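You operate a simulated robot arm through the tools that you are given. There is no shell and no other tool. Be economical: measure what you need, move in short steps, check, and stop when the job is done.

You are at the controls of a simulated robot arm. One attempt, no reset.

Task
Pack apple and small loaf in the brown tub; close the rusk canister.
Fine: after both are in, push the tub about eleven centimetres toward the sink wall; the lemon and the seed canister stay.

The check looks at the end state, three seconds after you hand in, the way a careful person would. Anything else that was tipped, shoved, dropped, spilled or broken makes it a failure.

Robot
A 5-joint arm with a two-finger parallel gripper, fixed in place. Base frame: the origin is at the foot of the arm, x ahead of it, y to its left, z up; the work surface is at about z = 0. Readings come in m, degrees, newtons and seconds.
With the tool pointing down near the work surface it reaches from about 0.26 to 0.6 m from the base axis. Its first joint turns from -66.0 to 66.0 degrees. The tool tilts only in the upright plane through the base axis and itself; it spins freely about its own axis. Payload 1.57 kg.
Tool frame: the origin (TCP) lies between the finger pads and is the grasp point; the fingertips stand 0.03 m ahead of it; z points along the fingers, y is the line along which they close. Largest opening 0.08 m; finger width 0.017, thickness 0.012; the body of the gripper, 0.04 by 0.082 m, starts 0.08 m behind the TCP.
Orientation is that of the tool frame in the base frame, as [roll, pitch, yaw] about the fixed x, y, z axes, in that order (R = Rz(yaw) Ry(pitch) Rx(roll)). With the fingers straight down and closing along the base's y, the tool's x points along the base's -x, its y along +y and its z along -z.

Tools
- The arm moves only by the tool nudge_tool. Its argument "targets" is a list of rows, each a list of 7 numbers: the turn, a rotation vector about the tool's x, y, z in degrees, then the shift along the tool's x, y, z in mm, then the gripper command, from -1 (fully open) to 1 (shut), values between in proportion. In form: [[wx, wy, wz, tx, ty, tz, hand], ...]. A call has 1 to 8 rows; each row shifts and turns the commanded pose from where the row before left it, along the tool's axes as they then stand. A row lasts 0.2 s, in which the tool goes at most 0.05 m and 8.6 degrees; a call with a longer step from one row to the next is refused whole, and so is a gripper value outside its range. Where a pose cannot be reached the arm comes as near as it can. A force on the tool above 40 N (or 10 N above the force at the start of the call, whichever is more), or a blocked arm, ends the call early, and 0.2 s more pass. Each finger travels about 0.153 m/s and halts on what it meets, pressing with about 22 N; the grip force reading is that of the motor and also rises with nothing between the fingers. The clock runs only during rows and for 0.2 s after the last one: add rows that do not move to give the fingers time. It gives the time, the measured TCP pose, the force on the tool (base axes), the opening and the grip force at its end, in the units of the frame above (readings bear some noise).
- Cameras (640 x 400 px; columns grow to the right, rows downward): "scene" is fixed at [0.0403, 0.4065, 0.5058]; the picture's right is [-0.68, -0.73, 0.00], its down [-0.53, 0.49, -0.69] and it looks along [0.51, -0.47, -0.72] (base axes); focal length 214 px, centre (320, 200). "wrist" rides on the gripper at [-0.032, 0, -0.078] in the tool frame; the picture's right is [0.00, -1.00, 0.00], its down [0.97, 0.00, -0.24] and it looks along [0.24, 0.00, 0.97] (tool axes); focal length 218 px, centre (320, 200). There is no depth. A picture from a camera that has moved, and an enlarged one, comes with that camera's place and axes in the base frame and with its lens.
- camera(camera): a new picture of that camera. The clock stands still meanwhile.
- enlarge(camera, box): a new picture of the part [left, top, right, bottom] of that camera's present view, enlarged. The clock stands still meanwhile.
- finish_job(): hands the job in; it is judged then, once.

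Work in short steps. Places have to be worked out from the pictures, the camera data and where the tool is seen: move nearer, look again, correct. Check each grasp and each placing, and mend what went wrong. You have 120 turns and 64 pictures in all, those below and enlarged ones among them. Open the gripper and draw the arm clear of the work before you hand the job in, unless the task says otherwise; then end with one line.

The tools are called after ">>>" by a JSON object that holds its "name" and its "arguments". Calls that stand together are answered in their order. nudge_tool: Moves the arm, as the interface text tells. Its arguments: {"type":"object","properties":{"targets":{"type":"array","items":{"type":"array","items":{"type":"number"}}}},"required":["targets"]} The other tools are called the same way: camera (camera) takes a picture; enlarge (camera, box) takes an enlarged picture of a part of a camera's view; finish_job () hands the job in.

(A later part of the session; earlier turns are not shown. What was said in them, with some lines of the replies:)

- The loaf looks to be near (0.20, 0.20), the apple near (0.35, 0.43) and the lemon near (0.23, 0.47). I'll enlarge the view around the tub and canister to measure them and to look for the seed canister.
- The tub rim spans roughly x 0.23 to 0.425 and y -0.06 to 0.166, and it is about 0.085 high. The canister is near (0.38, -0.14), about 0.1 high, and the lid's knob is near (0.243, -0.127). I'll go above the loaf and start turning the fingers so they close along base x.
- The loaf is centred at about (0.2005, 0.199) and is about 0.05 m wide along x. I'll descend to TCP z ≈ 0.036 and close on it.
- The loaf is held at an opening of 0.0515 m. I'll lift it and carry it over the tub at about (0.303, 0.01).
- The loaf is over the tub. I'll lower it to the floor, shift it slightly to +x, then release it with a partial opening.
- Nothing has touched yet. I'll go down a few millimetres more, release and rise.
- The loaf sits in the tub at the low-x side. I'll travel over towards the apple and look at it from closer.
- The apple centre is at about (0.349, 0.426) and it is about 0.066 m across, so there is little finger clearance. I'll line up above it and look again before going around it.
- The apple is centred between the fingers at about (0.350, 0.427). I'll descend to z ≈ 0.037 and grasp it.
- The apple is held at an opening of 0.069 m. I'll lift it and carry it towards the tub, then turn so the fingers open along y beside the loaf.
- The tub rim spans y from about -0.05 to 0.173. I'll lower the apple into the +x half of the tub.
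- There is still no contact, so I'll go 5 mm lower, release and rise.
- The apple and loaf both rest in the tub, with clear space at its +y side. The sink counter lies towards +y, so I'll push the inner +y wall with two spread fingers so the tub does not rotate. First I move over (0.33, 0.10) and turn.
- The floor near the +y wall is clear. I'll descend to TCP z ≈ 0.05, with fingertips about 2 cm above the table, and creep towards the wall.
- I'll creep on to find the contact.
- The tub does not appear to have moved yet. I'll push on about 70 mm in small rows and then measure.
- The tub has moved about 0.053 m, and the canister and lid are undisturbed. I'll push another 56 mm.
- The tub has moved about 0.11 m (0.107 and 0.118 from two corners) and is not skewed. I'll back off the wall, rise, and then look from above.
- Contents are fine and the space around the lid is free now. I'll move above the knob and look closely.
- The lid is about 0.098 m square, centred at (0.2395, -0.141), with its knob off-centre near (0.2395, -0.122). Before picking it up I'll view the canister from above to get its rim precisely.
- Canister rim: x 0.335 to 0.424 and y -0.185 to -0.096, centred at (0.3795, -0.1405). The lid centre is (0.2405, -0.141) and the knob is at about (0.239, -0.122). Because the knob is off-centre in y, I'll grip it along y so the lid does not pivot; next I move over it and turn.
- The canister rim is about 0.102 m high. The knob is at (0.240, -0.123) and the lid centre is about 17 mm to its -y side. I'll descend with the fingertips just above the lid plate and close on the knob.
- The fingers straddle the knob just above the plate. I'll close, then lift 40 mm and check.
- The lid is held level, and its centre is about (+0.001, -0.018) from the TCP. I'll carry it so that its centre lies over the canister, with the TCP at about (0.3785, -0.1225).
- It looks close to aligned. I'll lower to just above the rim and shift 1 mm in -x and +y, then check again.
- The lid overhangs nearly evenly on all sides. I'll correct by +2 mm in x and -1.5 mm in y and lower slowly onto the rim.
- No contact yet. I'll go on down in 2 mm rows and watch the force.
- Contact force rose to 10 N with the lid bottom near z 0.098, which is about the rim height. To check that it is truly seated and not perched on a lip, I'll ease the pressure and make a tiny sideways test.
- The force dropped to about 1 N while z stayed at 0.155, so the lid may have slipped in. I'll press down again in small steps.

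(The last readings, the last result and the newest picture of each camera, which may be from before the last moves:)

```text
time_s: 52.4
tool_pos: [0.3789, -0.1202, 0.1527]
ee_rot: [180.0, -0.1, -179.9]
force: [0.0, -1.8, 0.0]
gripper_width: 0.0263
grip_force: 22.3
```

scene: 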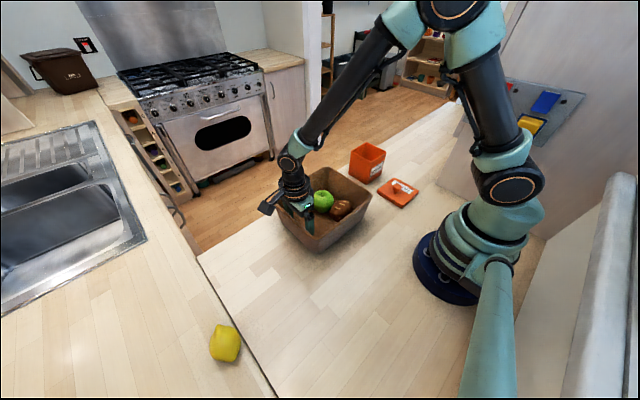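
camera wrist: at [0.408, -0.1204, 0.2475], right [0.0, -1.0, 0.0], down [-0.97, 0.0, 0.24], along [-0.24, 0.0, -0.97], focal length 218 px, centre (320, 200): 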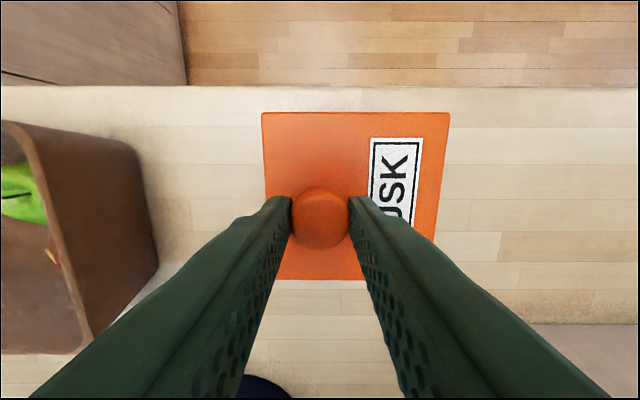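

It is now going down with no force, so the lid is sliding into place. I'll continue in small steps until it seats.

>>> {"name": "nudge_tool", "arguments": {"targets": [[0, 0, 0, 0, 0, 2, 1], [0, 0, 0, 0, 0, 0, 1]]}}

>>> {"name": "nudge_tool", "arguments": {"targets": [[0, 0, 0, 0, 0, 2, 1], [0, 0, 0, 0, 0, 0, 1]]}}

>>> {"name": "enlarge", "arguments": {"camera": "scene", "box": [335, 120, 405, 190]}}

```text
time_s: 53.0
tool_pos: [0.3782, -0.1201, 0.1503]
ee_rot: [180.0, 0.0, -179.9]
force: [1.4, -0.3, -0.5]
gripper_width: 0.0263
grip_force: 22.0
```

```text
time_s: 53.6
tool_pos: [0.3775, -0.1202, 0.1483]
ee_rot: [-180.0, 0.0, -179.9]
force: [1.2, 0.5, -1.0]
gripper_width: 0.0263
grip_force: 21.5
```

```text
5.71 times, centred on (370, 155) of scene
camera zoom: at [0.0403, 0.4065, 0.5058], right [-0.68, -0.73, 0.0], down [-0.53, 0.49, -0.69], along [0.51, -0.47, -0.72], focal length 1226 px, centre (34, 457)
```

zoom: 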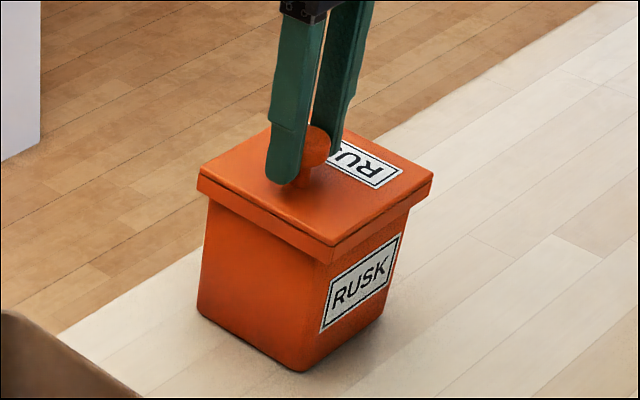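

Lid is descending over the rim as a cap. I'll keep going until there is contact.

>>> {"name": "nudge_tool", "arguments": {"targets": [[0, 0, 0, 0, 0, 2, 1], [0, 0, 0, 0, 0, 1, 1], [0, 0, 0, 0, 0, 0, 1]]}}

>>> {"name": "nudge_tool", "arguments": {"targets": [[0, 0, 0, 0, 0, 2, 1], [0, 0, 0, 0, 0, 0, 1]]}}

```text
time_s: 54.4
tool_pos: [0.3775, -0.122, 0.1449]
ee_rot: [179.9, 0.0, -179.9]
force: [-0.8, -0.6, 7.0]
gripper_width: 0.0263
grip_force: 21.8
```

```text
time_s: 55.0
tool_pos: [0.379, -0.1193, 0.1439]
ee_rot: [-179.8, 0.1, -179.8]
force: [2.7, 2.4, 13.9]
gripper_width: 0.0264
grip_force: 22.0
```

There is firm contact about 11 mm below the first touch, so the cap is seated. I'll relieve the pressure, release and rise.

>>> {"name": "nudge_tool", "arguments": {"targets": [[0, 0, 0, 0, 0, -2.5, 1], [0, 0, 0, 0, 0, 0, 0.2], [0, 0, 0, 0, 0, 0, -0.3], [0, 0, 0, 0, 0, -25, -0.3], [0, 0, 0, 0, 0, -40, -0.3], [0, 0, 0, 0, 0, -45, -0.3]]}}

>>> {"name": "enlarge", "arguments": {"camera": "scene", "box": [335, 120, 405, 190]}}

>>> {"name": "camera", "arguments": {"camera": "wrist"}}

```text
time_s: 56.4
tool_pos: [0.3776, -0.1211, 0.2549]
ee_rot: [179.9, -0.2, -179.9]
force: [-0.4, -0.6, -0.4]
gripper_width: 0.0519
grip_force: 0.1
```

```text
5.71 times, centred on (370, 155) of scene
camera zoom: at [0.0403, 0.4065, 0.5058], right [-0.68, -0.73, 0.0], down [-0.53, 0.49, -0.69], along [0.51, -0.47, -0.72], focal length 1226 px, centre (34, 457)
```

zoom: 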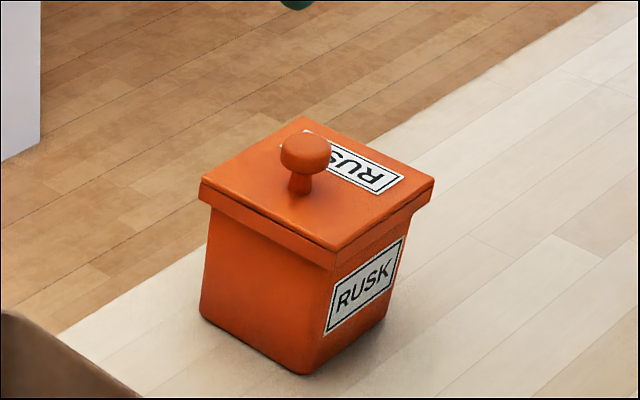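

```text
25 pictures are left
camera wrist: at [0.4084, -0.1208, 0.3336], right [0.0, -1.0, 0.0], down [-0.97, 0.0, 0.24], along [-0.24, 0.0, -0.97], focal length 218 px, centre (320, 200)
```

wrist: 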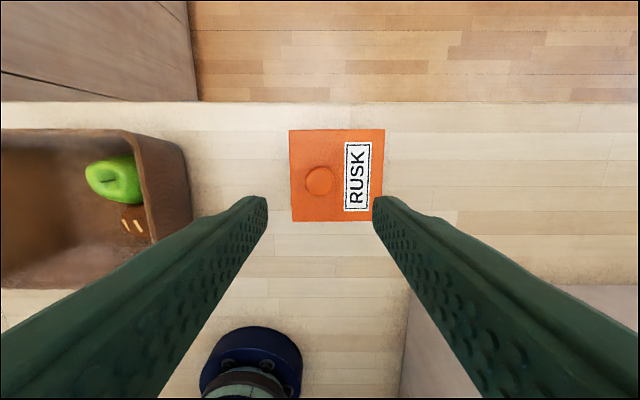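

The lid is seated square. I'll return to the starting pose and take the same view as at the start to verify the tub's displacement.

>>> {"name": "nudge_tool", "arguments": {"targets": [[0, 0, 0, 0, 0, -40, -1], [0, 0, 0, 0, 0, -25.7, -1], [0, 0, 0, 15, 47, 0, -1], [0, 0, 0, 14, 47, 0, -1], [0, 0, 0, 14, 47, 0, -1], [0, 0, 0, 14, 47, 0, -1], [0, 0, 0, 14, 47, 0, -1], [0, 0, 0, 14.2, 47, 0, -1]]}}

>>> {"name": "nudge_tool", "arguments": {"targets": [[0, 0, 0, 0, 8, 0, -1], [0, 0, 0, 0, 0, 0, -1]]}}

>>> {"name": "camera", "arguments": {"camera": "wrist"}}

>>> {"name": "camera", "arguments": {"camera": "scene"}}

```text
time_s: 58.2
tool_pos: [0.2908, 0.1642, 0.3212]
ee_rot: [-180.0, 0.0, -179.8]
force: [-0.4, -0.5, 0.5]
gripper_width: 0.0799
grip_force: 0.1
```

```text
time_s: 58.8
tool_pos: [0.2899, 0.1713, 0.3208]
ee_rot: [179.9, 0.0, -179.9]
force: [-0.1, -0.3, -0.4]
gripper_width: 0.0799
grip_force: 0.0
```

```text
24 pictures are left
camera wrist: at [0.3228, 0.1704, 0.3999], right [0.0, -1.0, 0.0], down [-0.97, 0.0, 0.24], along [-0.24, 0.0, -0.97], focal length 218 px, centre (320, 200)
```

wrist: 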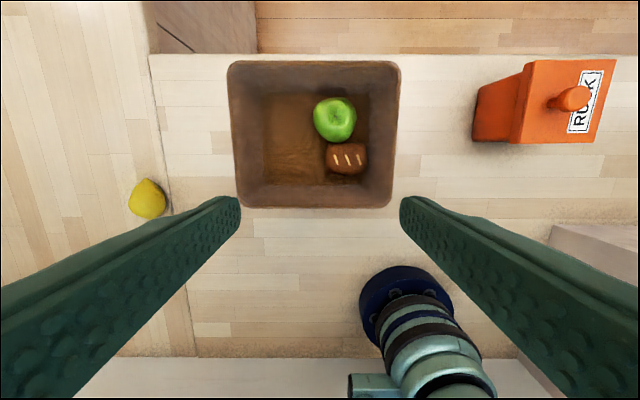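

```text
23 pictures are left
```

scene: 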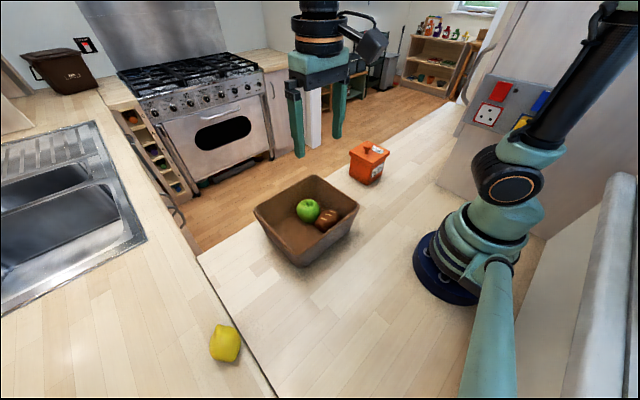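

The lid is closed, the lemon is untouched and the contents are in place. My tub displacement estimates range from 0.107 to 0.122 m, so I'll measure it more finely.

>>> {"name": "enlarge", "arguments": {"camera": "wrist", "box": [200, 40, 540, 252]}}

>>> {"name": "enlarge", "arguments": {"camera": "scene", "box": [230, 120, 410, 290]}}

```text
1.88 times, centred on (370, 146) of wrist
camera zoom: at [0.3228, 0.1704, 0.3999], right [0.0, -1.0, 0.0], down [-0.97, 0.0, 0.24], along [-0.24, 0.0, -0.97], focal length 411 px, centre (226, 302)
```

zoom: 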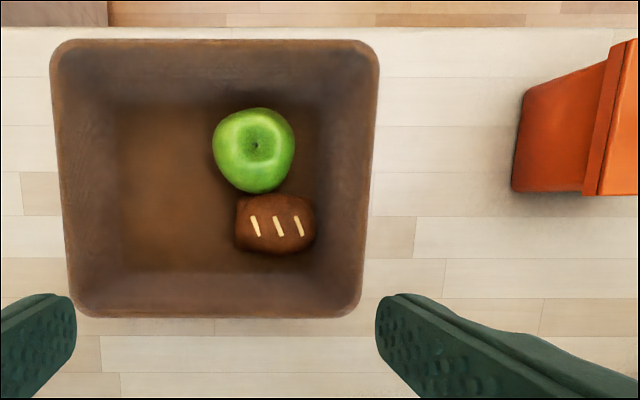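

```text
2.35 times, centred on (320, 205) of scene
camera zoom: at [0.0403, 0.4065, 0.5058], right [-0.68, -0.73, 0.0], down [-0.53, 0.49, -0.69], along [0.51, -0.47, -0.72], focal length 505 px, centre (320, 188)
```

zoom: 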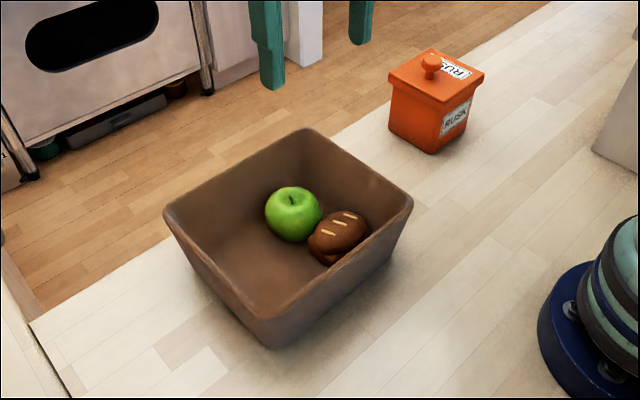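

Across both cameras the tub moved about 0.115 m towards the sink side and stayed square. The apple and loaf are in it, the rusk canister is closed, the lemon is untouched, and the open gripper is clear, so I'm handing in. I never saw a seed canister in any picture.

>>> {"name": "finish_job", "arguments": {}}

```text
The job is handed in.
```

I packed the apple and small loaf in the brown tub, pushed it about 11.5 cm toward the sink wall (taken as the +y side) and closed the rusk canister, which shifted a few millimetres as its lid went on; the lemon was left alone, and the seed canister never appeared in any picture, so I couldn't check it.
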